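You operate a simulated robot arm through the tools that you are given. There is no shell and no other tool. Be economical: measure what you need, move in short steps, check, and stop when the job is done.

The job below is to be done with a simulated two-armed robot. You get a single attempt, and the scene is never put back.

JOB
On the top of the workbench, fold the blue cloth in half.
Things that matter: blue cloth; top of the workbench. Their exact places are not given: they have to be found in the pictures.

Only the result counts: the job must be done as asked and must still hold three seconds after the hand-in. Knocking over, shifting, dropping, spilling or breaking anything else fails it. Flat cloth is picked up by pressing the open fingertips on it (5 to 10 N) and closing them slowly along it; thin cloth reads only 2 to 8 mm in the jaws.

ROBOT AND FRAMES
Two 7-joint arms with two-finger parallel grippers on one trunk, on a base that drives. Base frame: it is fixed to the floor where the robot stands at the start and does not move with it; the origin is under the middle of the robot, x ahead of it, y to its left, z up; the surface under the hand at the start is at about z = 0.8. Readings come in m, degrees, newtons and seconds.
The left shoulder is at the start at [0.126, 0.174, 1.046], the right one opposite. With the tool pointing down near the work surface each hand reaches from about 0.36 to 0.76 m from the robot's upright axis, wherever it stands, measured 20 degrees to its own side. Places, roughly: top of the workbench [0.7, -0.1, 0.8]. Payload 3.6 kg a hand.
The TCP of each hand is the grasp point between the finger pads, 0.03 m short of the fingertips. In the tool frame z runs along the fingers and y along their closing line. The gripper opens to 0.11 m. The fingers are 0.02 m wide and 0.01 m thick; the gripper's body (0.048 by 0.112 m) begins 0.055 m behind the TCP.
Orientation is told as [roll, pitch, yaw] about the base's x, y, z axes, in that order, counted from this pose: with the fingers straight down and closing along the base's y, the tool's x points along the base's -x, its y along +y and its z along -z.

CONTROLS
- The arms move only by the tool move_arm. It takes "left_moves", "right_moves" or both (then of equal length, played together; a hand with none holds still); each is a list of rows, each an object of numbers (a shift or turn left out is 0, a gripper value left out holds the last): "dx", "dy", "dz": the shift along the tool's x, y, z in mm; "wx", "wy", "wz": the turn, a rotation vector about the tool's x, y, z in degrees; "fingers": the opening, from 0 (shut) to 1 (fully open). In form: [{"dx": .., "dy": .., "dz": .., "wx": .., "wy": .., "wz": .., "fingers": ..}, ...]. A call has 1 to 20 rows; each row shifts and turns the commanded pose from where the row before left it, along the tool's axes as they then stand. A row lasts 0.2 s, in which the tool goes at most 0.05 m and 8.6 degrees; a call with a longer step from one row to the next is refused whole, and so is a gripper value outside its range. Where a pose cannot be reached the arm comes as near as it can. A force on the tool above 40 N (or 10 N above the force at the start of the call, whichever is more), or a blocked arm, ends the call early, and 0.2 s more pass. Each finger travels about 0.153 m/s and halts on what it meets, pressing with about 24 N; the grip force reading is that of the motor and also rises with nothing between the fingers. The clock runs only during rows and for 0.2 s after the last one: add rows that do not move to give the fingers time. It gives the time, the measured TCP pose, the force on the tool (base axes), the opening and the grip force at its end, in the units of the frame above (readings bear some noise), with the torque about the TCP (base axes, N m) and any sound that the robot's microphone picked up.
- Cameras (640 x 400 px; columns grow to the right, rows downward): "scene" is now at [0.229, 0.0146, 1.2021]; the picture's right is [0.19, -0.98, -0.00], its down [-0.68, -0.13, -0.72] and it looks along [0.71, 0.14, -0.70] (base axes); focal length 226 px, centre (320, 200). "left" rides on the left gripper at [0.073, -0.017, -0.103] in its tool frame; the picture's right is [0.23, 0.97, 0.00], its down [-0.76, 0.18, -0.62] and it looks along [-0.61, 0.14, 0.78] (tool axes); focal length 222 px, centre (320, 200). "right" rides on the right gripper at [0.073, 0.017, -0.103] in its tool frame; the picture's right is [-0.23, 0.97, 0.00], its down [-0.76, -0.18, -0.62] and it looks along [-0.61, -0.14, 0.78] (tool axes); focal length 222 px, centre (320, 200).
- snapshot(camera): a new picture of that camera. No time passes.
- raise_lower(by): slides the trunk up (or, below 0, down) by that many m; the arms and the scene camera ride with it, the base frame stays. It gives what a move gives, with no picture.
- steer(legs): drives the robot by 1 to 6 legs, each [ahead, left, turn to the left] in m, m and degrees, along the robot's own axes; the way and the turn of a leg run together, so that a leg with both is an arc; at most 1.5 m and 180 degrees a leg. The arms and the cameras ride along, it lands a little off, and it stops where it bumps. It gives what a move gives.
- turn_head(pan, tilt): turns the head with the scene camera to pan (to the left, within 86 degrees either way) and tilt (down, from -29 to 69), counted from straight ahead of the robot. It gives what a move gives.
- probe_pixels(camera, pixels): for up to 12 pixels [column, row] of the newest picture of that camera ("zoom" is the newest enlarged one), the place [x, y, z] in the base frame of the surface seen there, good to about 0.003 m. No time passes.
- zoom(camera, box): a new picture of the part [left, top, right, bottom] of that camera's present view, enlarged. No time passes.
- finish_job(): hands the job in; it is judged then, once.

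Go step by step. Measure first, check grasps and placings, and put right what went wrong. The budget is 80 turns and 62 pictures, counting those below and the enlarged ones. Unless the task says otherwise, let go and move clear before handing in, and close with one line.

The tools are called after "Request:" as name(argument=value, ...) on one line, values as JSON. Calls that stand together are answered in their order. move_arm: Moves the arms, as the interface text tells. Its arguments: {"type":"object","properties":{"left_moves":{"type":"array","items":{"type":"object","properties":{"dx":{"type":"number"},"dy":{"type":"number"},"dz":{"type":"number"},"wx":{"type":"number"},"wy":{"type":"number"},"wz":{"type":"number"},"fingers":{"type":"number"}}}},"right_moves":{"type":"array","items":{"type":"object","properties":{"dx":{"type":"number"},"dy":{"type":"number"},"dz":{"type":"number"},"wx":{"type":"number"},"wy":{"type":"number"},"wz":{"type":"number"},"fingers":{"type":"number"}}}}},"required":[]} The other tools are called the same way: raise_lower (by) slides the trunk up or down; steer (legs) drives the base; turn_head (pan, tilt) turns the head that bears the scene camera; snapshot (camera) takes a picture; probe_pixels (camera, pixels) gives the place of the surface under pixels of a picture; zoom (camera, box) takes an enlarged picture of a part of a camera's view; finish_job () hands the job in.

At the start:

```text
t: 0.0
left_eef_pos: [0.4204, 0.2478, 1.0358]
left_tool_rot: [0.0, 0.1, 0.0]
left_ft_force: [0.2, -0.1, 1.0]
left_wrist_torque: [0.02, 0.0, -0.03]
left_finger_gap: 0.11
left_grasp_force: 0.0
right_eef_pos: [0.4605, -0.1108, 1.0257]
right_tool_rot: [-0.1, 0.1, 0.0]
right_ft_force: [0.2, 0.3, 0.2]
right_wrist_torque: [0.02, -0.01, 0.01]
right_finger_gap: 0.1102
right_grasp_force: 0.1
trunk travel left (down, up): [-0.165, 0.598]
robot x, y, heading: [0.0014, -0.0021, 0.1]
head pan, tilt: [11.0, 44.0]
```

scene: 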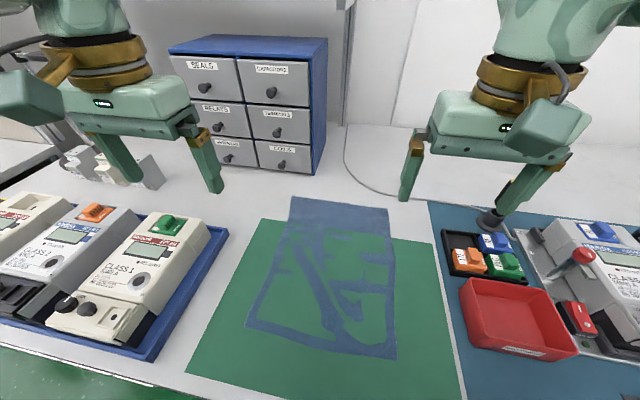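
right: 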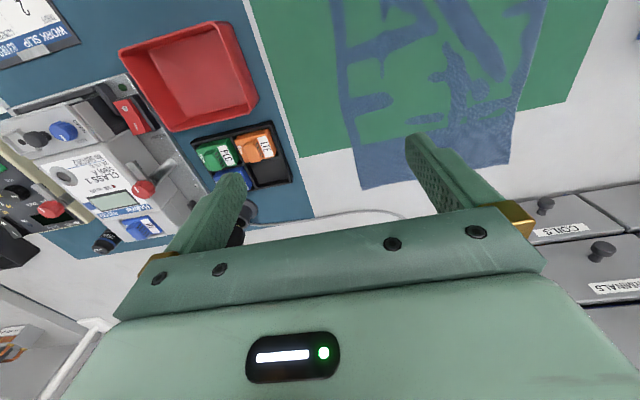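
left: 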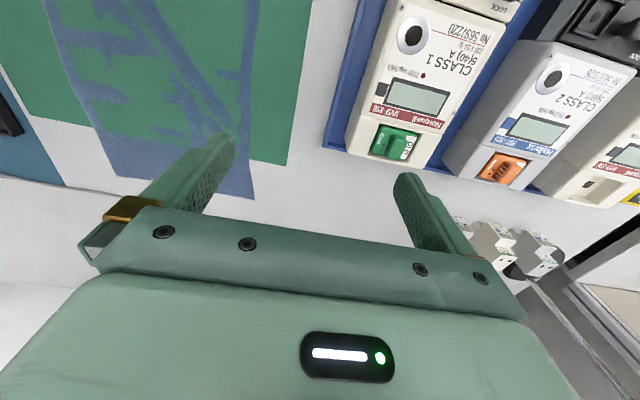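

The blue cloth lies about columns 246-397, rows 197-360 in the scene picture, partly on a green mat. I'll zoom in to see its true outline.

Request:
zoom(camera="scene", box=[180, 180, 480, 370])

Request:
probe_pixels(camera="scene", pixels=[[292, 198], [388, 209], [396, 358], [248, 325], [340, 215], [300, 310], [270, 300], [215, 350], [440, 360], [394, 280], [270, 260], [345, 300]])

```text
2.11 times, centred on (330, 275) of scene
```

zoom: 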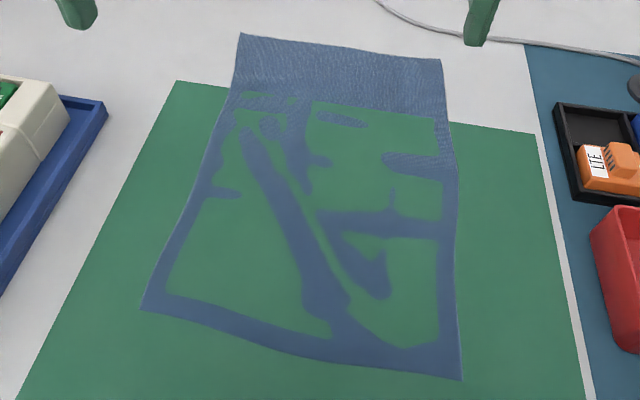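

```text
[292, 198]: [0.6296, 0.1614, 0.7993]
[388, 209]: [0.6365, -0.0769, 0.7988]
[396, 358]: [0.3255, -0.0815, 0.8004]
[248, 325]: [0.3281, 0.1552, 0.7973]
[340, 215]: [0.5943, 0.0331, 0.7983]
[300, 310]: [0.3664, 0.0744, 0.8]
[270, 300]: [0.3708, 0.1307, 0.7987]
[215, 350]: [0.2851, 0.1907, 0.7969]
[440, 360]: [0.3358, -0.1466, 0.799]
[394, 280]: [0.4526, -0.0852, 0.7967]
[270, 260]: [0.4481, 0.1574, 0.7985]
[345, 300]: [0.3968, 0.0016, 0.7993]
```

The cloth is about 0.31 x 0.24 m with corners near (0.630,0.161), (0.636,-0.077), (0.326,-0.082) and (0.328,0.155), lying flat at z≈0.798. I plan to bring the far edge onto the near edge with both hands, so I'll back the base 0.06 m first to keep both ends within reach.

Request:
steer(legs=[[-0.06, 0, 0]])

Request:
snapshot(camera="scene")

```text
t: 1.0
left_eef_pos: [0.3581, 0.2494, 1.036]
left_tool_rot: [0.1, 0.0, 0.1]
left_ft_force: [-1.1, -0.9, 0.2]
left_wrist_torque: [-0.01, -0.01, -0.02]
left_finger_gap: 0.1101
left_grasp_force: 0.1
right_eef_pos: [0.4003, -0.1093, 1.0251]
right_tool_rot: [0.0, 0.0, 0.0]
right_ft_force: [0.1, -0.2, 0.5]
right_wrist_torque: [0.01, -0.03, -0.04]
right_finger_gap: 0.11
right_grasp_force: 0.1
trunk travel left (down, up): [-0.165, 0.598]
robot x, y, heading: [-0.0619, 0.0004, 0.0]
head pan, tilt: [11.0, 44.0]
```

```text
57 pictures are left
```

scene: 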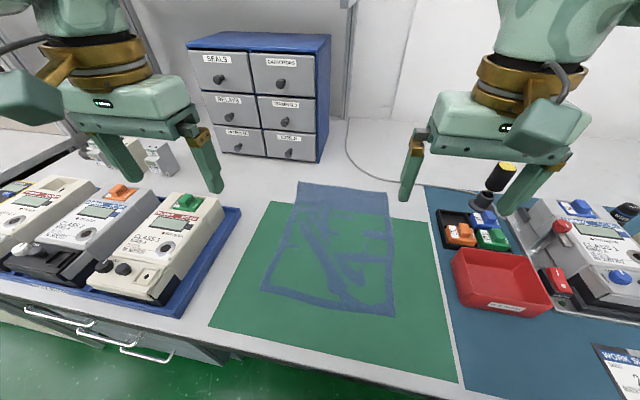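

The cloth is now at columns 262-397, rows 182-317. I'll measure its corners again, and the nearby obstacles (drawer cabinet, meter tray, parts tray).

Request:
probe_pixels(camera="scene", pixels=[[300, 184], [386, 194], [393, 315], [266, 289], [345, 189], [330, 307], [320, 158], [215, 205], [237, 212], [445, 213], [470, 252], [318, 40]])

Request:
zoom(camera="scene", box=[240, 160, 420, 330])

```text
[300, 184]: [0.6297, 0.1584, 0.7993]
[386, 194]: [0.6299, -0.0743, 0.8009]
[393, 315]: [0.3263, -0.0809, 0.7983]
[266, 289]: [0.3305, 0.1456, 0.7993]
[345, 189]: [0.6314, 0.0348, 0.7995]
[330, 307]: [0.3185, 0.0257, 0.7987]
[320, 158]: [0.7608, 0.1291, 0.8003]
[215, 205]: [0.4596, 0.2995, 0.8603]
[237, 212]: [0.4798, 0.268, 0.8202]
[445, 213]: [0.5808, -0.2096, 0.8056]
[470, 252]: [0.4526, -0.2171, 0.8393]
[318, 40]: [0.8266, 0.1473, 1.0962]
```

```text
2.35 times, centred on (330, 245) of scene
```

zoom: 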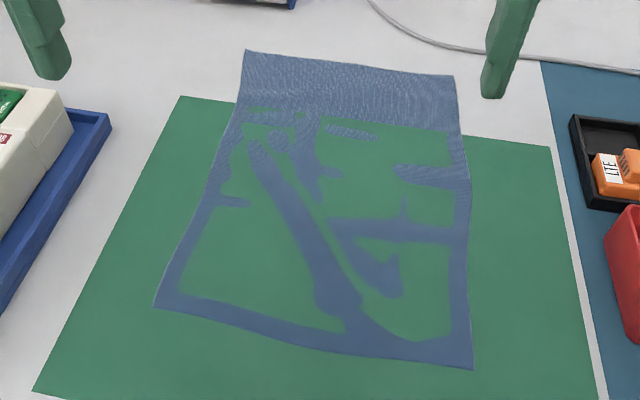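

Far corners are about (0.634,0.162) and (0.634,-0.078). I'll move both hands above the far corners, fingers opened to about 33 mm, staying roughly 35 mm above the bench.

Request:
move_arm(left_moves=[{"dx": -34, "dy": -14.3, "fingers": 0.3}, {"dx": -34, "dy": -14.3}, {"dx": -34, "dy": -14.3}, {"dx": -34, "dy": -14.3}, {"dx": -34, "dy": -14.3}, {"dx": -34, "dy": -14.3}, {"dx": -33, "dy": -14.2}, {"dx": -33, "dy": -14}, {"dz": 44}, {"dz": 44}, {"dz": 44}, {"dz": 44}, {}], right_moves=[{"dx": -28.5, "dy": 7.25, "fingers": 0.3}, {"dx": -28.5, "dy": 7.25}, {"dx": -28.5, "dy": 7.25}, {"dx": -28.5, "dy": 7.25}, {"dx": -28.5, "dy": 7.25}, {"dx": -28.5, "dy": 7.25}, {"dx": -28.5, "dy": 7.25}, {"dx": -28.5, "dy": 7.25}, {"dz": 41.2}, {"dz": 41.2}, {"dz": 41.2}, {"dz": 41.2}, {}])

Request:
snapshot(camera="scene")

Request:
snapshot(camera="left")

Request:
snapshot(camera="right")

```text
t: 3.8
left_eef_pos: [0.6285, 0.1342, 0.8577]
left_tool_rot: [-0.1, -0.1, 0.1]
left_ft_force: [0.2, 0.2, -0.1]
left_wrist_torque: [0.03, -0.01, 0.02]
left_finger_gap: 0.0331
left_grasp_force: 0.0
right_eef_pos: [0.5744, -0.0698, 0.8403]
right_tool_rot: [0.0, 0.0, 0.0]
right_ft_force: [0.1, -0.6, 0.2]
right_wrist_torque: [0.0, -0.02, -0.03]
right_finger_gap: 0.0331
right_grasp_force: 0.0
right hand out of reach, approached as far as the arm can: row 6, 7, 8
trunk travel left (down, up): [-0.165, 0.598]
robot x, y, heading: [-0.0615, -0.0011, -0.1]
head pan, tilt: [11.0, 44.0]
```

```text
55 pictures are left
```

scene: 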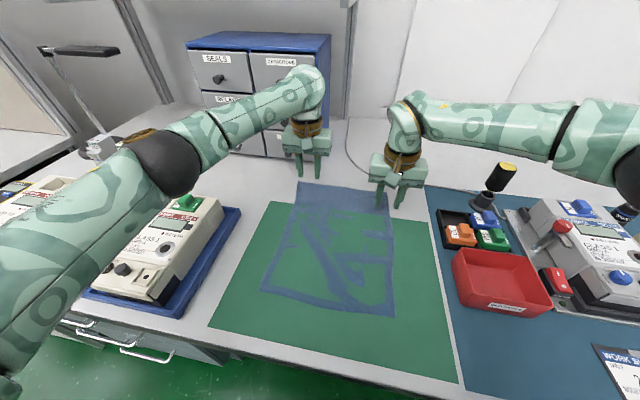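

```text
54 pictures are left
```

left: 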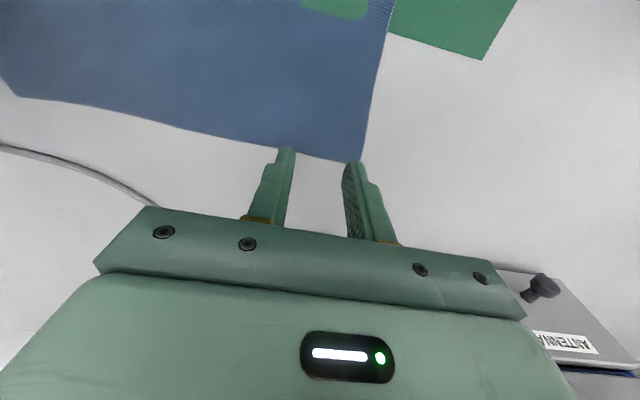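

```text
53 pictures are left
```

right: 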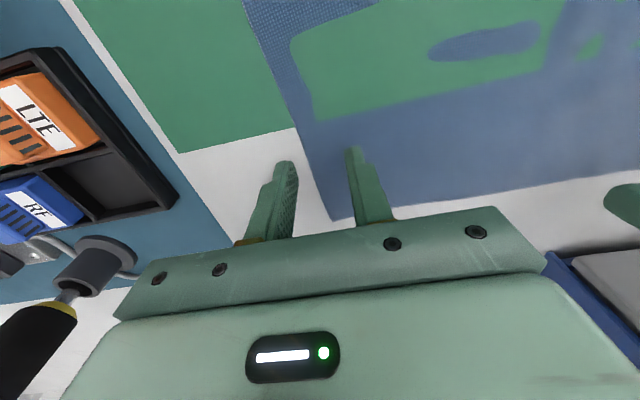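

The left hand is over its corner, but the right fell short at (0.574,-0.070) because it hit its reach limit while high up. I'll try the remaining shift now it is lower.

Request:
move_arm(right_moves=[{"dz": -15}, {"dx": -18, "dy": 6.3}, {"dx": -18, "dy": 6.3}, {"dx": -18, "dy": 6.3}, {}])

```text
t: 5.0
left_eef_pos: [0.6277, 0.1347, 0.858]
left_tool_rot: [0.0, 0.0, 0.1]
left_ft_force: [-0.9, 0.6, 0.2]
left_wrist_torque: [-0.01, -0.01, -0.02]
left_finger_gap: 0.0332
left_grasp_force: 0.0
right_eef_pos: [0.6187, -0.0536, 0.8552]
right_tool_rot: [-0.1, -0.2, 0.1]
right_ft_force: [0.0, 0.3, 0.3]
right_wrist_torque: [0.0, 0.01, -0.03]
right_finger_gap: 0.033
right_grasp_force: 0.1
right hand out of reach, approached as far as the arm can: row 4
trunk travel left (down, up): [-0.165, 0.598]
robot x, y, heading: [-0.0606, -0.0016, -0.3]
head pan, tilt: [11.0, 44.0]
```

The right hand is at its limit at x=0.619, so I'll drive 0.03 m forward. Both hands are clear of the bench by about 25 mm.

Request:
steer(legs=[[0.03, 0, 0]])

```text
t: 5.8
left_eef_pos: [0.6577, 0.1351, 0.8592]
left_tool_rot: [0.0, -0.1, 0.2]
left_ft_force: [0.1, 0.7, -0.8]
left_wrist_torque: [-0.02, 0.02, -0.01]
left_finger_gap: 0.0332
left_grasp_force: 0.0
right_eef_pos: [0.6488, -0.0514, 0.8556]
right_tool_rot: [0.0, -0.1, 0.0]
right_ft_force: [0.5, -0.5, 0.2]
right_wrist_torque: [0.01, 0.07, 0.01]
right_finger_gap: 0.0329
right_grasp_force: 0.0
trunk travel left (down, up): [-0.165, 0.598]
robot x, y, heading: [-0.0359, 0.0007, 0.2]
head pan, tilt: [11.0, 44.0]
```

Both hands are now past the edge, so I'll bring them back to x≈0.625 and lower to about 5 mm above the surface.

Request:
move_arm(left_moves=[{"dx": 16}, {"dx": 16}, {"dz": 12}, {"dz": 12}, {}], right_moves=[{"dx": 12}, {"dx": 12}, {"dz": 10}, {"dz": 10}, {}])

Request:
snapshot(camera="left")

Request:
snapshot(camera="right")

```text
t: 7.0
left_eef_pos: [0.6252, 0.1364, 0.8338]
left_tool_rot: [0.0, 0.1, 0.1]
left_ft_force: [0.3, 0.3, -0.8]
left_wrist_torque: [0.01, 0.0, 0.03]
left_finger_gap: 0.033
left_grasp_force: 0.1
right_eef_pos: [0.625, -0.0525, 0.8331]
right_tool_rot: [0.0, -0.1, 0.1]
right_ft_force: [1.2, 0.2, -0.3]
right_wrist_torque: [-0.01, 0.03, 0.01]
right_finger_gap: 0.033
right_grasp_force: 0.0
trunk travel left (down, up): [-0.165, 0.598]
robot x, y, heading: [-0.0296, 0.0018, 0.1]
head pan, tilt: [11.0, 44.0]
```

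```text
52 pictures are left
```

left: 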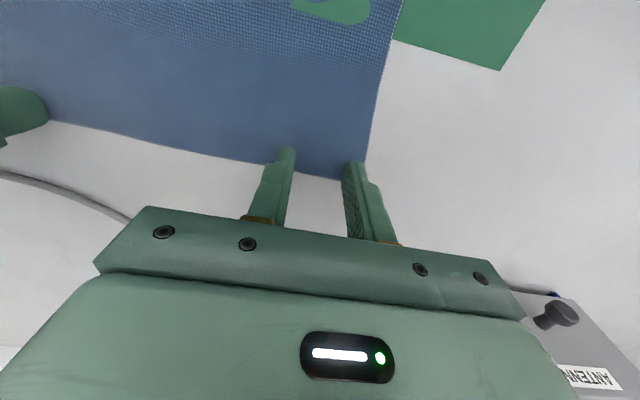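

```text
51 pictures are left
```

right: 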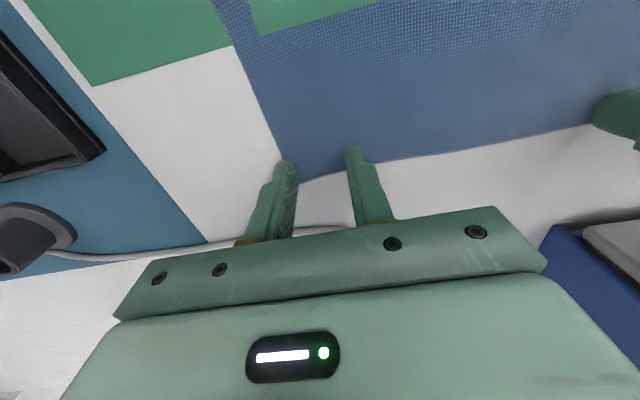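

The outer fingers (left picture (355,165), right picture (287,165)) are very near the cloth's side edges. I'll shift both hands 8 mm inward and 4 mm towards the robot, then press down gently.

Request:
move_arm(left_moves=[{"dx": 4, "dy": -8}, {"dz": 2}, {"dz": 2}, {"dz": 1}, {}], right_moves=[{"dx": 4, "dy": 8}, {"dz": 2}, {"dz": 2}, {"dz": 1}, {}])

```text
t: 8.2
left_eef_pos: [0.6202, 0.1265, 0.8316]
left_tool_rot: [-0.1, -0.3, 0.1]
left_ft_force: [1.2, 0.1, 5.3]
left_wrist_torque: [0.02, -0.07, -0.01]
left_finger_gap: 0.033
left_grasp_force: 0.0
right_eef_pos: [0.6204, -0.0446, 0.8319]
right_tool_rot: [0.0, -0.3, 0.0]
right_ft_force: [1.9, 1.2, 10.6]
right_wrist_torque: [-0.11, -0.06, 0.03]
right_finger_gap: 0.0329
right_grasp_force: 0.1
trunk travel left (down, up): [-0.165, 0.598]
robot x, y, heading: [-0.0281, 0.0044, -0.1]
head pan, tilt: [11.0, 44.0]
```

Contact is 5.3 N on the left and 10.6 N on the right. I'll now close the fingers slowly along the cloth.

Request:
move_arm(left_moves=[{"dz": 0.6, "fingers": 0.28}, {"fingers": 0.25}, {"fingers": 0.22}, {"fingers": 0.19}, {"fingers": 0.16}, {"fingers": 0.13}, {"fingers": 0.1}, {"fingers": 0.07}, {"fingers": 0.04}, {"fingers": 0.02}, {"fingers": 0}, {}, {}], right_moves=[{"fingers": 0.28}, {"fingers": 0.25}, {"fingers": 0.22}, {"fingers": 0.19}, {"fingers": 0.16}, {"fingers": 0.13}, {"fingers": 0.1}, {"fingers": 0.07}, {"fingers": 0.04}, {"fingers": 0.02}, {"fingers": 0}, {}, {}])

Request:
snapshot(camera="left")

Request:
snapshot(camera="right")

```text
t: 11.0
left_eef_pos: [0.6202, 0.1268, 0.8312]
left_tool_rot: [-0.1, -0.2, 0.1]
left_ft_force: [0.1, -9.3, 12.9]
left_wrist_torque: [-0.29, -0.1, 0.04]
left_finger_gap: 0.0018
left_grasp_force: 23.5
right_eef_pos: [0.62, -0.0442, 0.8315]
right_tool_rot: [-0.1, -0.2, -0.1]
right_ft_force: [0.3, 10.0, 12.0]
right_wrist_torque: [0.25, -0.02, 0.03]
right_finger_gap: 0.0017
right_grasp_force: 24.3
trunk travel left (down, up): [-0.165, 0.598]
robot x, y, heading: [-0.0339, -0.0039, -0.2]
head pan, tilt: [11.0, 44.0]
```

```text
50 pictures are left
```

left: 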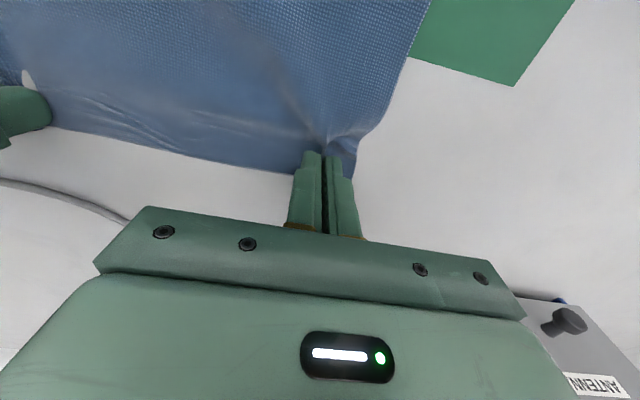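

```text
49 pictures are left
```

right: 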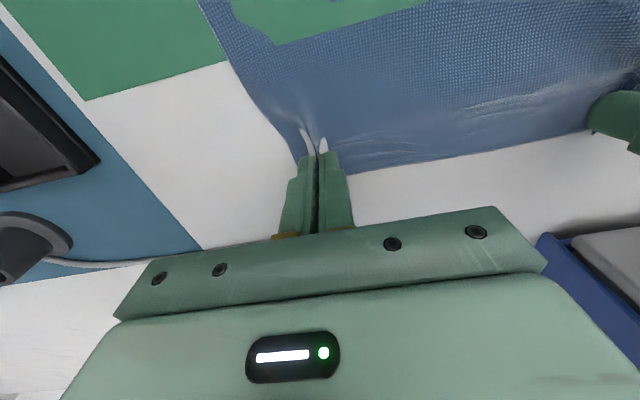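

Both jaws read about 1.8 mm and the cloth is bunched at each, so they seem to hold. I'll lift along the first 45° of the fold arc, easing the hands together by 3 mm, and check.

Request:
move_arm(left_moves=[{"dx": 1.2, "dy": -3, "dz": -18.3}, {"dx": 3.6, "dz": -17.9}, {"dx": 5.9, "dz": -17.4}, {"dx": 8.1, "dz": -16.4}, {"dx": 10.1, "dz": -15.2}, {"dx": 12.1, "dz": -13.8}, {}], right_moves=[{"dx": 1.2, "dy": 3, "dz": -18.3}, {"dx": 3.6, "dz": -17.9}, {"dx": 5.9, "dz": -17.4}, {"dx": 8.1, "dz": -16.4}, {"dx": 10.1, "dz": -15.2}, {"dx": 12.1, "dz": -13.8}, {}])

Request:
snapshot(camera="scene")

Request:
snapshot(camera="left")

Request:
snapshot(camera="right")

```text
t: 12.6
left_eef_pos: [0.581, 0.1248, 0.9263]
left_tool_rot: [0.0, 0.0, 0.1]
left_ft_force: [0.4, -0.5, 0.4]
left_wrist_torque: [-0.01, 0.01, -0.01]
left_finger_gap: 0.0017
left_grasp_force: 24.3
right_eef_pos: [0.5784, -0.0423, 0.9298]
right_tool_rot: [0.0, -0.1, -0.1]
right_ft_force: [-0.3, 0.5, 0.4]
right_wrist_torque: [0.01, -0.02, 0.01]
right_finger_gap: 0.0019
right_grasp_force: 23.6
trunk travel left (down, up): [-0.165, 0.598]
robot x, y, heading: [-0.0306, -0.0014, 0.3]
head pan, tilt: [11.0, 44.0]
```

```text
48 pictures are left
```

scene: 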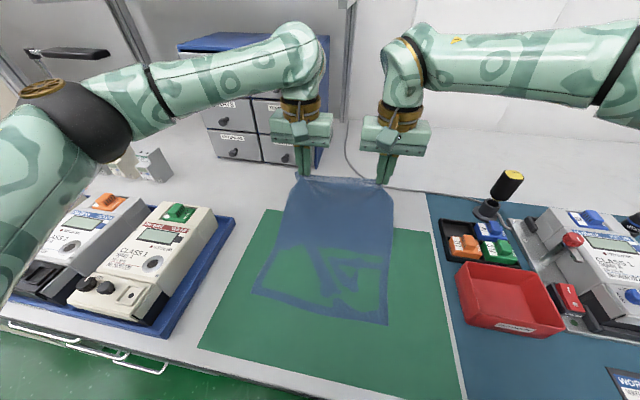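

```text
47 pictures are left
```

left: 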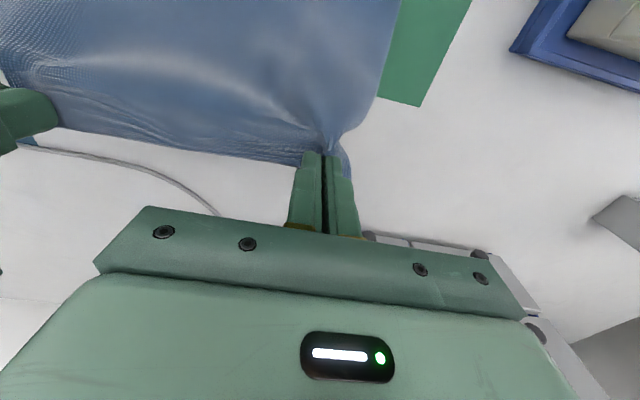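

```text
46 pictures are left
```

right: 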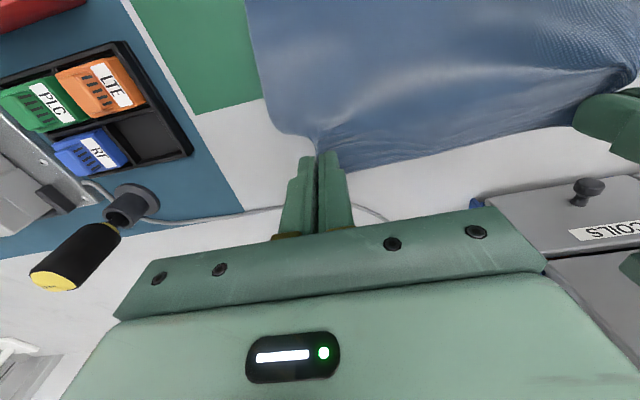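

Both corners are lifted and held. I'll check whether the near edge slid.

Request:
probe_pixels(camera="scene", pixels=[[256, 291], [385, 321], [320, 308], [300, 245], [360, 250], [275, 240], [389, 255]])

```text
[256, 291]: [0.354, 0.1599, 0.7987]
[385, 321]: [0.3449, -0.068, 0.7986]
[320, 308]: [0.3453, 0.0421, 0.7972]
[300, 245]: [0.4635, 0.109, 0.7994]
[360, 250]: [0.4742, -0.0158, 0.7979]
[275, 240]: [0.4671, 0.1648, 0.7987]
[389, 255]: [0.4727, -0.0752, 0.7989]
```

The near edge slid about 2 cm and now lies at x≈0.345, so the fold line is about 0.50. I'll carry on along a slacker arc, over the top and towards the robot.

Request:
move_arm(left_moves=[{"dx": 13.7, "dz": -5.5}, {"dx": 13.7, "dz": -5.5}, {"dx": 13.7, "dz": -5.5}, {"dx": 13.7, "dz": -5.5}, {"dx": 13.7, "dz": -5.5}, {"dx": 13.7, "dz": -5.5}, {"dx": 15.8, "dz": 3}, {"dx": 15.8, "dz": 4}, {"dx": 15.8, "dz": 5}, {"dx": 15.8, "dz": 6}, {"dx": 15.8, "dz": 6}, {"dx": 15.8, "dz": 6}, {}], right_moves=[{"dx": 13.7, "dz": -5.5}, {"dx": 13.7, "dz": -5.5}, {"dx": 13.7, "dz": -5.5}, {"dx": 13.7, "dz": -5.5}, {"dx": 13.7, "dz": -5.5}, {"dx": 13.7, "dz": -5.5}, {"dx": 15.8, "dz": 3}, {"dx": 15.8, "dz": 4}, {"dx": 15.8, "dz": 5}, {"dx": 15.8, "dz": 6}, {"dx": 15.8, "dz": 6}, {"dx": 15.8, "dz": 6}, {}])

Request:
snapshot(camera="scene")

```text
t: 15.4
left_eef_pos: [0.4046, 0.1245, 0.9311]
left_tool_rot: [0.0, -0.1, 0.1]
left_ft_force: [1.0, -1.6, -0.5]
left_wrist_torque: [-0.01, -0.03, 0.0]
left_finger_gap: 0.0016
left_grasp_force: 23.7
right_eef_pos: [0.4039, -0.0426, 0.9314]
right_tool_rot: [0.1, -0.1, 0.0]
right_ft_force: [-0.1, 0.8, 0.0]
right_wrist_torque: [0.06, -0.01, -0.01]
right_finger_gap: 0.0018
right_grasp_force: 23.9
trunk travel left (down, up): [-0.165, 0.598]
robot x, y, heading: [-0.0287, 0.002, 0.0]
head pan, tilt: [11.0, 44.0]
```

```text
45 pictures are left
```

scene: 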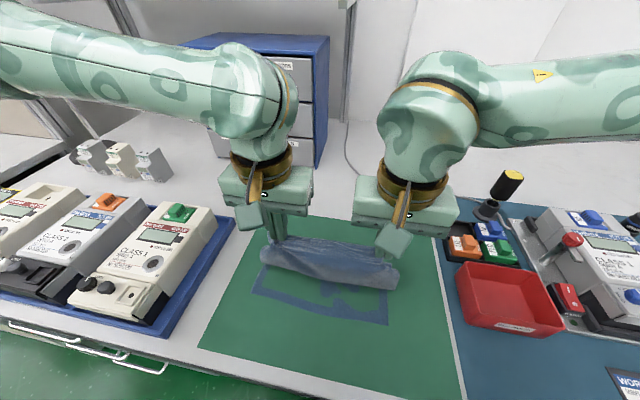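

The fold is going well: the hands are at x≈0.404 with the cloth hanging below. I'll tilt both tools 30° so the held hem turns over with the fold, and see whether the arms can reach that.

Request:
move_arm(left_moves=[{"wy": -6}, {"wy": -6}, {"wy": -6}, {"wy": -6}, {"wy": -6}, {}], right_moves=[{"wy": -6}, {"wy": -6}, {"wy": -6}, {"wy": -6}, {"wy": -6}, {}])

Request:
zoom(camera="scene", box=[190, 170, 470, 345])

```text
t: 16.8
left_eef_pos: [0.4049, 0.1244, 0.9327]
left_tool_rot: [0.0, -30.1, 0.2]
left_ft_force: [0.7, -0.7, 0.1]
left_wrist_torque: [0.01, 0.01, -0.01]
left_finger_gap: 0.0015
left_grasp_force: 23.6
right_eef_pos: [0.4035, -0.0417, 0.9319]
right_tool_rot: [-0.1, -30.1, 0.0]
right_ft_force: [-0.2, 0.0, 0.3]
right_wrist_torque: [0.01, 0.02, 0.01]
right_finger_gap: 0.0019
right_grasp_force: 24.5
trunk travel left (down, up): [-0.165, 0.598]
robot x, y, heading: [-0.028, -0.0021, 0.2]
head pan, tilt: [11.0, 44.0]
```

```text
2.29 times, centred on (330, 258) of scene
```

zoom: 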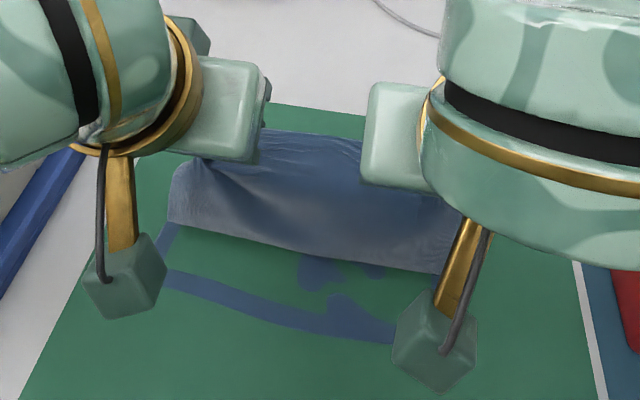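

The tilt worked and the upper layer hangs above the near strip. I'll measure the near edge (zoom (190,287), (330,328), (385,340)) and the hanging fold.

Request:
probe_pixels(camera="zoom", pixels=[[175, 285], [260, 310], [330, 331], [385, 339], [300, 245], [435, 270], [170, 215], [300, 165]])

```text
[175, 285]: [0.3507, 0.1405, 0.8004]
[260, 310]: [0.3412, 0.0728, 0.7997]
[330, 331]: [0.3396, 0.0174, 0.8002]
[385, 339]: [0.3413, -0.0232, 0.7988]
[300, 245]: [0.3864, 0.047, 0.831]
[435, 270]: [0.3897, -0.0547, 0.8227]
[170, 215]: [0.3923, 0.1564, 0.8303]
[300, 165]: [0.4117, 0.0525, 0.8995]
```

I need to know whether the lower boundary of the hanging piece is a belly or the free edge, so I'll look with both wrist cameras.

Request:
snapshot(camera="left")

Request:
snapshot(camera="right")

```text
43 pictures are left
```

left: 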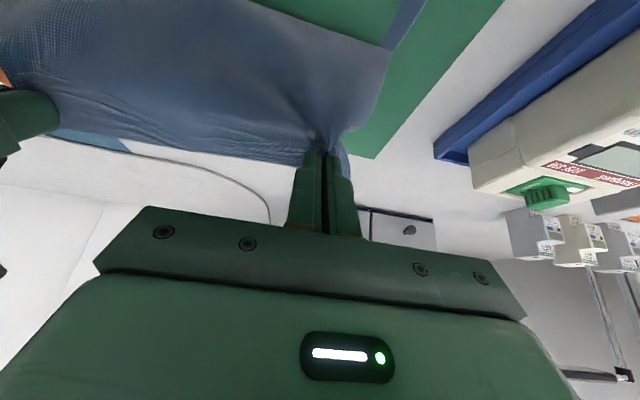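

```text
42 pictures are left
```

right: 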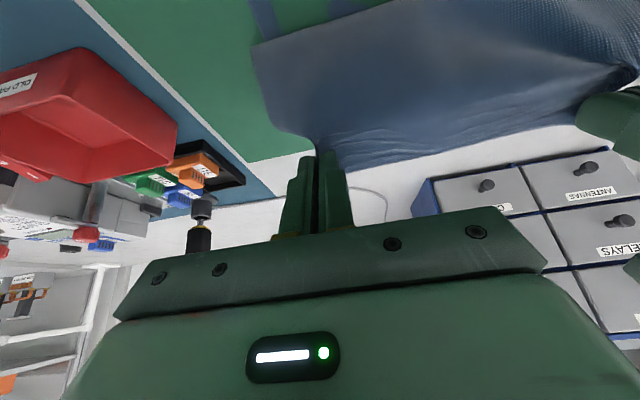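

It is a slack belly, with the hem at the fingertips. I'll lower the hands by 65 mm and then drive the base back 0.055 m: the hands ride along, which pulls the layer towards the near edge and gives the arms room.

Request:
move_arm(left_moves=[{"dx": 8.1, "dz": 14.1}, {"dx": 8.1, "dz": 14.1}, {"dx": 8.1, "dz": 14.1}, {"dx": 8.1, "dz": 14.1}, {}], right_moves=[{"dx": 8.1, "dz": 14.1}, {"dx": 8.1, "dz": 14.1}, {"dx": 8.1, "dz": 14.1}, {"dx": 8.1, "dz": 14.1}, {}])

Request:
steer(legs=[[-0.055, 0, 0]])

Request:
snapshot(camera="scene")

```text
t: 18.0
left_eef_pos: [0.4031, 0.1253, 0.8645]
left_tool_rot: [0.0, -30.2, 0.1]
left_ft_force: [0.6, -1.0, -1.1]
left_wrist_torque: [-0.04, 0.04, -0.01]
left_finger_gap: 0.0019
left_grasp_force: 23.9
right_eef_pos: [0.4027, -0.0427, 0.8666]
right_tool_rot: [0.0, -30.1, -0.1]
right_ft_force: [-0.3, 0.8, -0.6]
right_wrist_torque: [-0.02, -0.02, 0.01]
right_finger_gap: 0.0018
right_grasp_force: 24.0
trunk travel left (down, up): [-0.165, 0.598]
robot x, y, heading: [-0.0317, -0.0001, 0.1]
head pan, tilt: [11.0, 44.0]
```

```text
t: 18.9
left_eef_pos: [0.3465, 0.1244, 0.8672]
left_tool_rot: [0.0, -30.1, 0.1]
left_ft_force: [-0.2, -0.6, 0.2]
left_wrist_torque: [-0.04, -0.05, 0.02]
left_finger_gap: 0.0016
left_grasp_force: 24.1
right_eef_pos: [0.3457, -0.0422, 0.868]
right_tool_rot: [0.0, -30.0, 0.0]
right_ft_force: [-0.9, 0.6, -0.8]
right_wrist_torque: [0.02, 0.02, 0.03]
right_finger_gap: 0.0019
right_grasp_force: 24.2
trunk travel left (down, up): [-0.165, 0.598]
robot x, y, heading: [-0.0854, -0.0031, 0.2]
head pan, tilt: [11.0, 44.0]
```

```text
41 pictures are left
```

scene: 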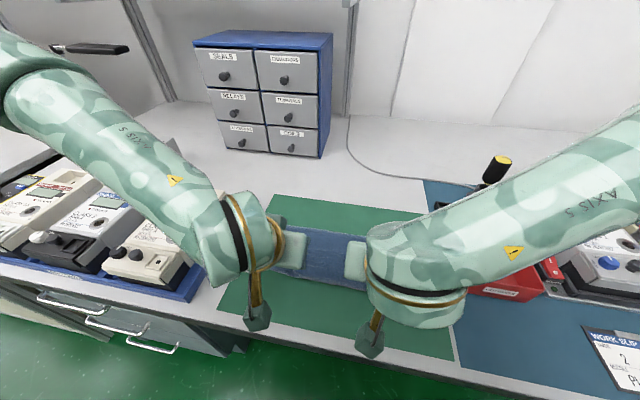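

The tips are at about (0.361, z 0.841). I'll zoom in on the cloth.

Request:
zoom(camera="scene", box=[230, 190, 410, 310])

Request:
snapshot(camera="left")

Request:
snapshot(camera="right")

```text
3.33 times, centred on (320, 250) of scene
```

zoom: 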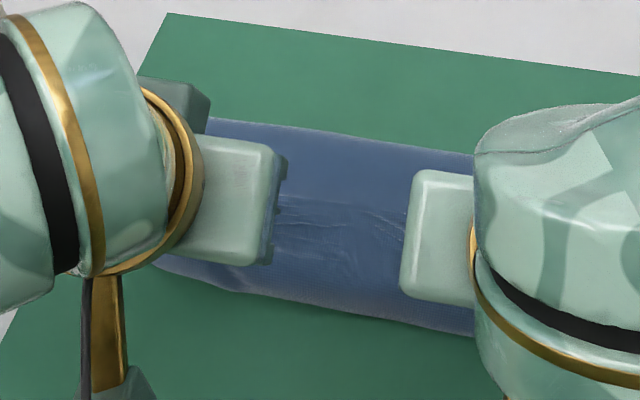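

```text
39 pictures are left
```

left: 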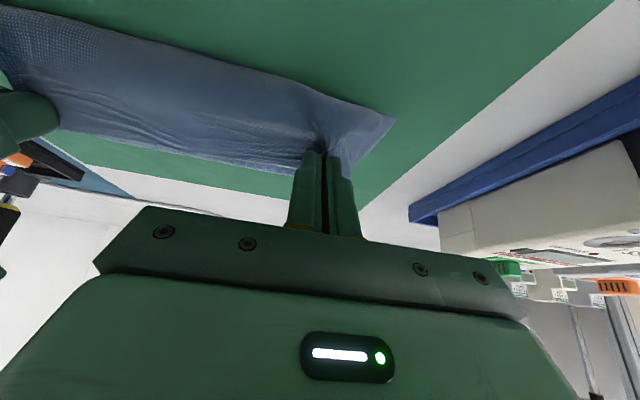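

```text
38 pictures are left
```

right: 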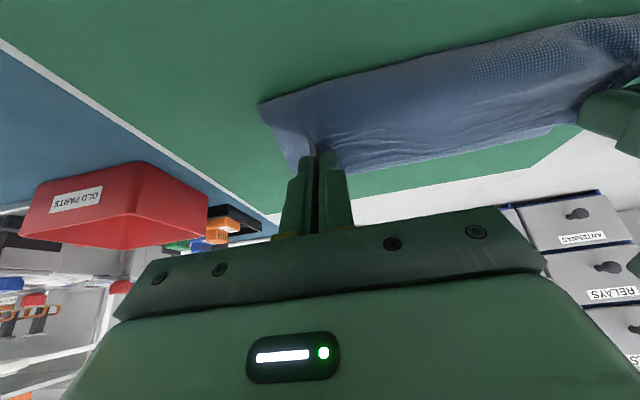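

The upper layer now seems to overhang the near edge. I'll probe the visible edges in the zoom.

Request:
probe_pixels(camera="zoom", pixels=[[190, 268], [280, 294], [370, 312], [450, 328], [220, 122], [330, 140], [460, 160], [330, 215], [330, 170], [330, 260]])

Request:
probe_pixels(camera="left", pixels=[[385, 120], [320, 93], [200, 60], [345, 110], [250, 165], [150, 145], [200, 110]])

```text
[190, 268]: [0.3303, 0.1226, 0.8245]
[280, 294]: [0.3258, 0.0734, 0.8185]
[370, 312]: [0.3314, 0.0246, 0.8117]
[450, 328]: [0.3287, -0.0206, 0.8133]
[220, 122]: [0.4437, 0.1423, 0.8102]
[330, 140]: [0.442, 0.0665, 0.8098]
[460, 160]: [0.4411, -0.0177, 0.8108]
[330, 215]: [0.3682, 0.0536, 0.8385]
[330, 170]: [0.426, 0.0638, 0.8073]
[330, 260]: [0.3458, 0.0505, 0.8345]
```

```text
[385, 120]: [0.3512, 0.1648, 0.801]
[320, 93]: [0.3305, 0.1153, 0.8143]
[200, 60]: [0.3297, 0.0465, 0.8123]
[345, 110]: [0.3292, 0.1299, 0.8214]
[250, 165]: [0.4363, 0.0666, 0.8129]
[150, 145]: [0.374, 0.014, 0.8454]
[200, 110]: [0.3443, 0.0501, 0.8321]
```

The reading shows the fold rolled too far: the fold line is at x≈0.443 and the belly at 0.328, so the upper layer would be longer than the lower. I'll take the hem back up above x≈0.50 so the loop lays out again, then come down along a tauter arc.

Request:
move_arm(left_moves=[{"dx": -16.7, "dz": -1.2}, {"dx": -16.7, "dz": -1.2}, {"dx": -16.7, "dz": -1.2}, {"dx": -16.7, "dz": -1.2}, {"dx": -16.7, "dz": -1.2}, {"dx": -16.7, "dz": -1.2}, {"dx": -16.7, "dz": -1.2}, {"dx": -16.7, "dz": -1.2}, {"dx": -16.7, "dz": -1.2}, {"dx": -16.7, "dz": -1.2}, {}], right_moves=[{"dx": -16.7, "dz": -1.2}, {"dx": -16.7, "dz": -1.2}, {"dx": -16.7, "dz": -1.2}, {"dx": -16.7, "dz": -1.2}, {"dx": -16.7, "dz": -1.2}, {"dx": -16.7, "dz": -1.2}, {"dx": -16.7, "dz": -1.2}, {"dx": -16.7, "dz": -1.2}, {"dx": -16.7, "dz": -1.2}, {"dx": -16.7, "dz": -1.2}, {}])

Request:
snapshot(camera="scene")

```text
t: 21.4
left_eef_pos: [0.4861, 0.1243, 0.9596]
left_tool_rot: [-0.1, -30.1, 0.2]
left_ft_force: [-0.4, -1.2, -0.4]
left_wrist_torque: [-0.04, -0.02, -0.05]
left_finger_gap: 0.0015
left_grasp_force: 24.2
right_eef_pos: [0.4845, -0.0393, 0.9609]
right_tool_rot: [0.0, -30.1, 0.0]
right_ft_force: [0.7, 0.8, -0.5]
right_wrist_torque: [0.07, 0.04, 0.01]
right_finger_gap: 0.002
right_grasp_force: 24.0
trunk travel left (down, up): [-0.165, 0.598]
robot x, y, heading: [-0.0872, -0.0016, 0.1]
head pan, tilt: [11.0, 44.0]
```

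```text
37 pictures are left
```

scene: 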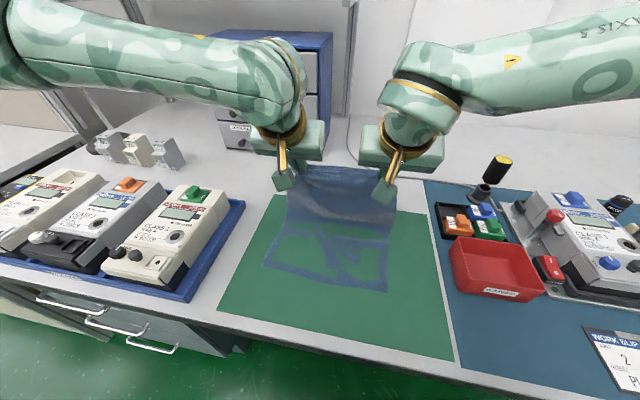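

Request:
zoom(camera="scene", box=[230, 150, 430, 310])

Request:
probe_pixels(camera="scene", pixels=[[268, 263], [320, 279], [383, 289], [295, 224], [340, 226], [390, 236], [330, 210], [340, 200], [340, 185], [340, 170]])

```text
2.50 times, centred on (330, 230) of scene
```

zoom: 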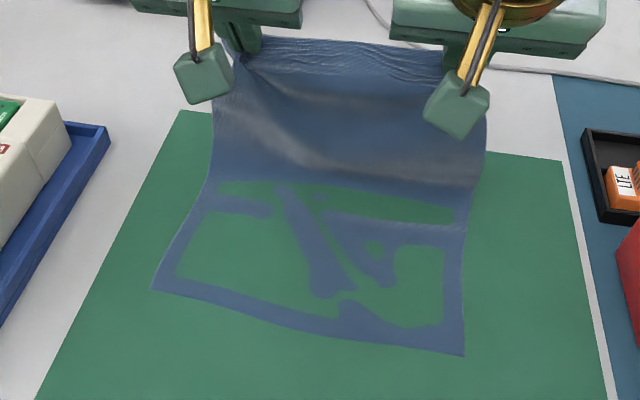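

```text
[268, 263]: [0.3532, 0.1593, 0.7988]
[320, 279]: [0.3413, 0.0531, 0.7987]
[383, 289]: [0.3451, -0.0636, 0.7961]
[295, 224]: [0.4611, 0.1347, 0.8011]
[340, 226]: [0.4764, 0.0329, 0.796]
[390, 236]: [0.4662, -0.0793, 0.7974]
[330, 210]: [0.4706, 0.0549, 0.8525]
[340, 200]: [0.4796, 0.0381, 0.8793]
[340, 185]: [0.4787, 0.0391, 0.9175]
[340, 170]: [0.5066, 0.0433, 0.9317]
```

The upper layer hangs from the tips down to a fold line at x≈0.475. I'll move the tips out to (0.58, 0.915) to lay the fold line out to about 0.50 and tilt to 45°, then follow a taut arc to the 120° point.

Request:
move_arm(left_moves=[{"dx": -10.4, "dz": 11.6}, {"dx": -10.4, "dz": 11.6}, {"dx": -10.4, "dz": 11.6}, {"dx": -10.4, "dz": 11.6}, {"dx": -10.4, "dz": 11.6}, {"wy": -5}, {"wy": -5}, {"wy": -5}, {}], right_moves=[{"dx": -10.4, "dz": 11.6}, {"dx": -10.4, "dz": 11.6}, {"dx": -10.4, "dz": 11.6}, {"dx": -10.4, "dz": 11.6}, {"dx": -10.4, "dz": 11.6}, {"wy": -5}, {"wy": -5}, {"wy": -5}, {}])

Request:
zoom(camera="scene", box=[230, 150, 430, 310])

Request:
probe_pixels(camera="zoom", pixels=[[160, 285], [300, 324], [455, 348], [330, 200], [330, 175], [330, 150], [330, 125], [330, 100], [330, 75]])

```text
t: 23.4
left_eef_pos: [0.5614, 0.1243, 0.9358]
left_tool_rot: [0.0, -45.1, 0.2]
left_ft_force: [0.8, -1.1, 0.2]
left_wrist_torque: [-0.04, 0.0, -0.02]
left_finger_gap: 0.0015
left_grasp_force: 24.0
right_eef_pos: [0.5606, -0.0415, 0.9375]
right_tool_rot: [0.0, -45.1, 0.0]
right_ft_force: [0.0, 0.8, 0.6]
right_wrist_torque: [0.03, 0.01, 0.0]
right_finger_gap: 0.002
right_grasp_force: 24.1
trunk travel left (down, up): [-0.165, 0.598]
robot x, y, heading: [-0.085, 0.001, -0.0]
head pan, tilt: [11.0, 44.0]
```

```text
2.50 times, centred on (330, 230) of scene
```

zoom: 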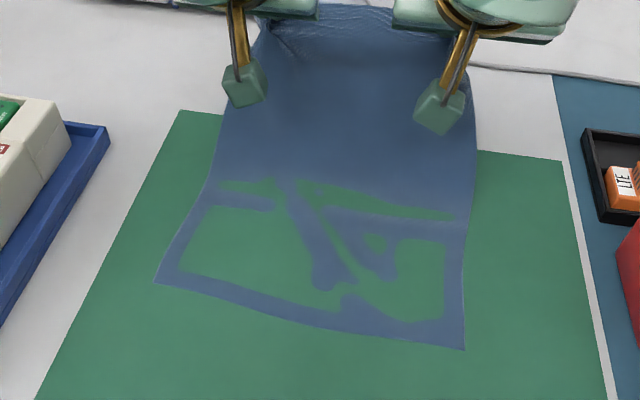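

```text
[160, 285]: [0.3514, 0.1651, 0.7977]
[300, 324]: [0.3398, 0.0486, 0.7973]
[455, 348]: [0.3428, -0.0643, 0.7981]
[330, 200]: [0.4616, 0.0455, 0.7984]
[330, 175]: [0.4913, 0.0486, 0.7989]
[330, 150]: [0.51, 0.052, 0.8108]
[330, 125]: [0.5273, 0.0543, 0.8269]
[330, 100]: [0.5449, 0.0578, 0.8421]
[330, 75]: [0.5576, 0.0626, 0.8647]
```

The fold line now sits at x≈0.497 with the upper layer straight and taut, which is the wanted midpoint (near edge about 0.344). I'll follow the taut arc of radius 0.143 to 120°.

Request:
move_arm(left_moves=[{"dx": 4.3, "dz": -15.5}, {"dx": 4.3, "dz": -15.5}, {"dx": 4.3, "dz": -15.5}, {"dx": 11.3, "dz": -14.8}, {"dx": 11.3, "dz": -14.8}, {"dx": 14.8, "dz": -11.3}, {"dx": 14.8, "dz": -11.3}, {"dx": 17.1, "dz": -7.2}, {"dx": 17.1, "dz": -7.2}, {}], right_moves=[{"dx": 4.3, "dz": -15.5}, {"dx": 4.3, "dz": -15.5}, {"dx": 4.3, "dz": -15.5}, {"dx": 11.3, "dz": -14.8}, {"dx": 11.3, "dz": -14.8}, {"dx": 14.8, "dz": -11.3}, {"dx": 14.8, "dz": -11.3}, {"dx": 17.1, "dz": -7.2}, {"dx": 17.1, "dz": -7.2}, {}])

Request:
zoom(camera="scene", box=[230, 150, 430, 310])

Request:
snapshot(camera="left")

```text
t: 25.6
left_eef_pos: [0.41, 0.1231, 0.9443]
left_tool_rot: [0.0, -45.1, 0.2]
left_ft_force: [1.6, -2.4, -0.2]
left_wrist_torque: [-0.02, 0.0, -0.05]
left_finger_gap: 0.0016
left_grasp_force: 24.0
right_eef_pos: [0.4085, -0.0419, 0.9461]
right_tool_rot: [0.0, -45.1, 0.0]
right_ft_force: [-0.7, 1.3, -0.3]
right_wrist_torque: [0.03, -0.01, 0.02]
right_finger_gap: 0.0017
right_grasp_force: 23.7
trunk travel left (down, up): [-0.165, 0.598]
robot x, y, heading: [-0.089, 0.001, -0.0]
head pan, tilt: [11.0, 44.0]
```

```text
2.50 times, centred on (330, 230) of scene
```

zoom: 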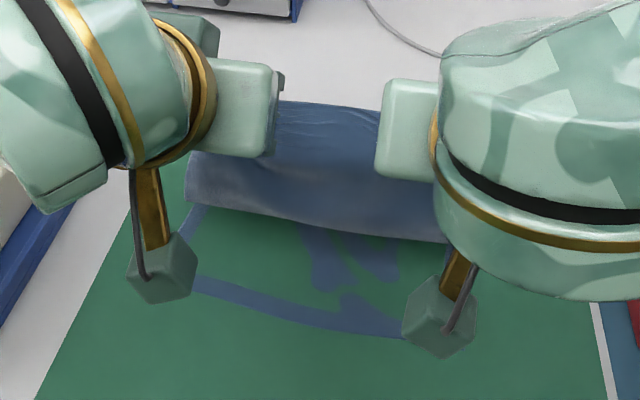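

```text
33 pictures are left
```

left: 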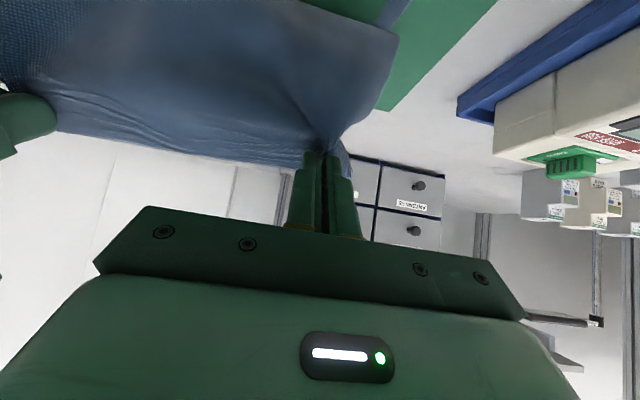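

Request:
probe_pixels(camera="zoom", pixels=[[250, 300], [330, 323], [395, 334], [320, 110], [320, 140], [320, 170], [320, 200], [320, 220], [195, 160], [190, 195]])

```text
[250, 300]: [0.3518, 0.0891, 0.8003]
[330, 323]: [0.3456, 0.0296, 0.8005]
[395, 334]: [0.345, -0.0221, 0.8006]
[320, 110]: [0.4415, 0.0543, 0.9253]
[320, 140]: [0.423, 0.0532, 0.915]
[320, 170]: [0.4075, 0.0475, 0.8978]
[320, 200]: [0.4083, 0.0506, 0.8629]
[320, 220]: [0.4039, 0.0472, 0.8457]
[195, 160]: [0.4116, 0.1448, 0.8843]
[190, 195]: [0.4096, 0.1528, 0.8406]
```

A belly still forms because the cloth leaves the jaws towards the robot. New plan: pull the hem out flat past the near edge, release it, and regrip it with vertical tools so it leaves the jaws the right way for laying down. First I lower the hands, then draw the hem back by driving the base.

Request:
move_arm(left_moves=[{"dx": 18, "dz": 10}, {"dx": 18, "dz": 10}, {"dx": 14, "dz": 14}, {"dx": 14, "dz": 14}, {"dx": 8, "dz": 8}, {}], right_moves=[{"dx": 18, "dz": 10}, {"dx": 18, "dz": 10}, {"dx": 14, "dz": 14}, {"dx": 14, "dz": 14}, {"dx": 8, "dz": 8}, {}])

Request:
steer(legs=[[-0.1, 0, 0]])

Request:
turn_head(pan=5, tilt=50)

Request:
snapshot(camera="scene")

Request:
snapshot(camera="left")

```text
t: 26.9
left_eef_pos: [0.3986, 0.1235, 0.8538]
left_tool_rot: [0.0, -45.2, 0.2]
left_ft_force: [-0.3, -0.1, -0.6]
left_wrist_torque: [-0.02, -0.01, -0.03]
left_finger_gap: 0.0017
left_grasp_force: 23.6
right_eef_pos: [0.3982, -0.0404, 0.8551]
right_tool_rot: [0.0, -45.1, -0.1]
right_ft_force: [0.9, 0.5, 0.7]
right_wrist_torque: [0.0, 0.03, 0.01]
right_finger_gap: 0.0019
right_grasp_force: 23.6
trunk travel left (down, up): [-0.165, 0.598]
robot x, y, heading: [-0.0865, -0.0007, 0.2]
head pan, tilt: [11.0, 44.0]
```

```text
t: 28.1
left_eef_pos: [0.2949, 0.125, 0.8549]
left_tool_rot: [-0.1, -45.1, 0.2]
left_ft_force: [-0.9, -0.2, 0.2]
left_wrist_torque: [-0.01, -0.01, 0.02]
left_finger_gap: 0.0015
left_grasp_force: 23.8
right_eef_pos: [0.2941, -0.0415, 0.8555]
right_tool_rot: [0.1, -45.3, 0.2]
right_ft_force: [0.2, 0.2, 0.6]
right_wrist_torque: [-0.01, -0.01, -0.02]
right_finger_gap: 0.0019
right_grasp_force: 24.1
trunk travel left (down, up): [-0.165, 0.598]
robot x, y, heading: [-0.1875, -0.0014, -0.1]
head pan, tilt: [11.0, 44.0]
```

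```text
t: 28.8
left_eef_pos: [0.2957, 0.1248, 0.8537]
left_tool_rot: [-0.1, -45.0, 0.2]
left_ft_force: [0.6, -0.5, 0.2]
left_wrist_torque: [-0.02, -0.01, 0.02]
left_finger_gap: 0.0012
left_grasp_force: 23.8
right_eef_pos: [0.2954, -0.0419, 0.856]
right_tool_rot: [0.1, -45.1, 0.1]
right_ft_force: [-0.1, 0.7, 0.7]
right_wrist_torque: [0.03, -0.02, 0.03]
right_finger_gap: 0.0018
right_grasp_force: 23.9
trunk travel left (down, up): [-0.165, 0.598]
robot x, y, heading: [-0.189, 0.002, 0.2]
head pan, tilt: [5.0, 50.0]
```

```text
32 pictures are left
```

scene: 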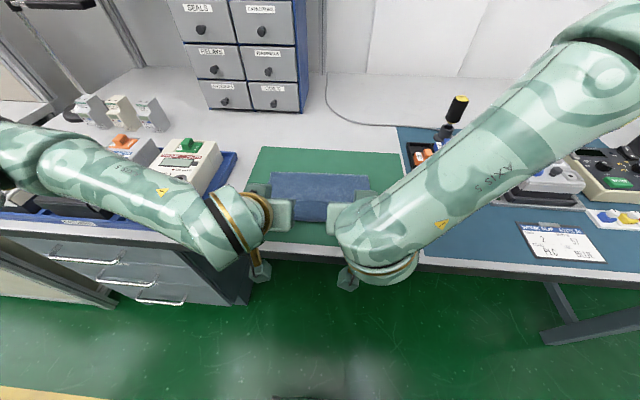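

```text
31 pictures are left
```

left: 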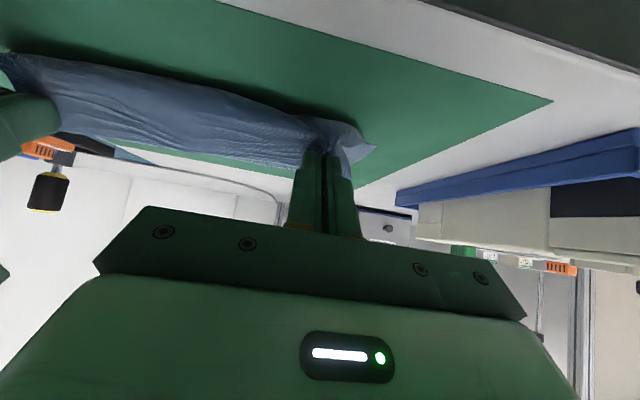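

The tips are now at about (0.317, z 0.834). I'll zoom and probe the cloth between the hands.

Request:
zoom(camera="scene", box=[240, 140, 420, 260])

Request:
probe_pixels(camera="zoom", pixels=[[200, 120], [300, 135], [250, 160], [250, 190], [250, 215], [250, 240], [250, 270], [300, 285], [220, 275]])

Request:
probe_pixels(camera="left", pixels=[[373, 148], [345, 120], [300, 108], [200, 80], [550, 102], [200, 120], [360, 140]])

```text
3.33 times, centred on (330, 200) of scene
```

zoom: 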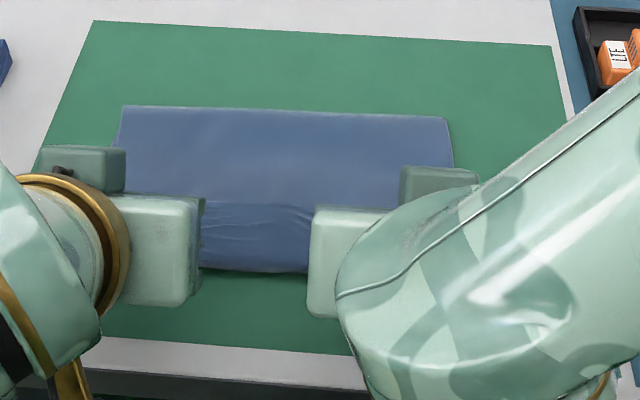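

```text
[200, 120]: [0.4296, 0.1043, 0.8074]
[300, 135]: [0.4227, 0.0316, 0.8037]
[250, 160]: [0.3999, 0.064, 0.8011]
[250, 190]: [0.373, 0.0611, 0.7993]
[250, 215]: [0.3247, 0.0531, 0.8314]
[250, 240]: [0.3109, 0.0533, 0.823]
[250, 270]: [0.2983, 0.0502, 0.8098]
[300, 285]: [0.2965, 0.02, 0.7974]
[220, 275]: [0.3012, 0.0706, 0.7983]
```

```text
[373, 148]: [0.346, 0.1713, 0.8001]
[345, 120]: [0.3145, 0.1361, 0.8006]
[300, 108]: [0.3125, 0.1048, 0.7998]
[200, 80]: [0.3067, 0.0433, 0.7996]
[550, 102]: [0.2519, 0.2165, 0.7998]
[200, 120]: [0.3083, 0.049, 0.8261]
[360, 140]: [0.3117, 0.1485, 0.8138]
```

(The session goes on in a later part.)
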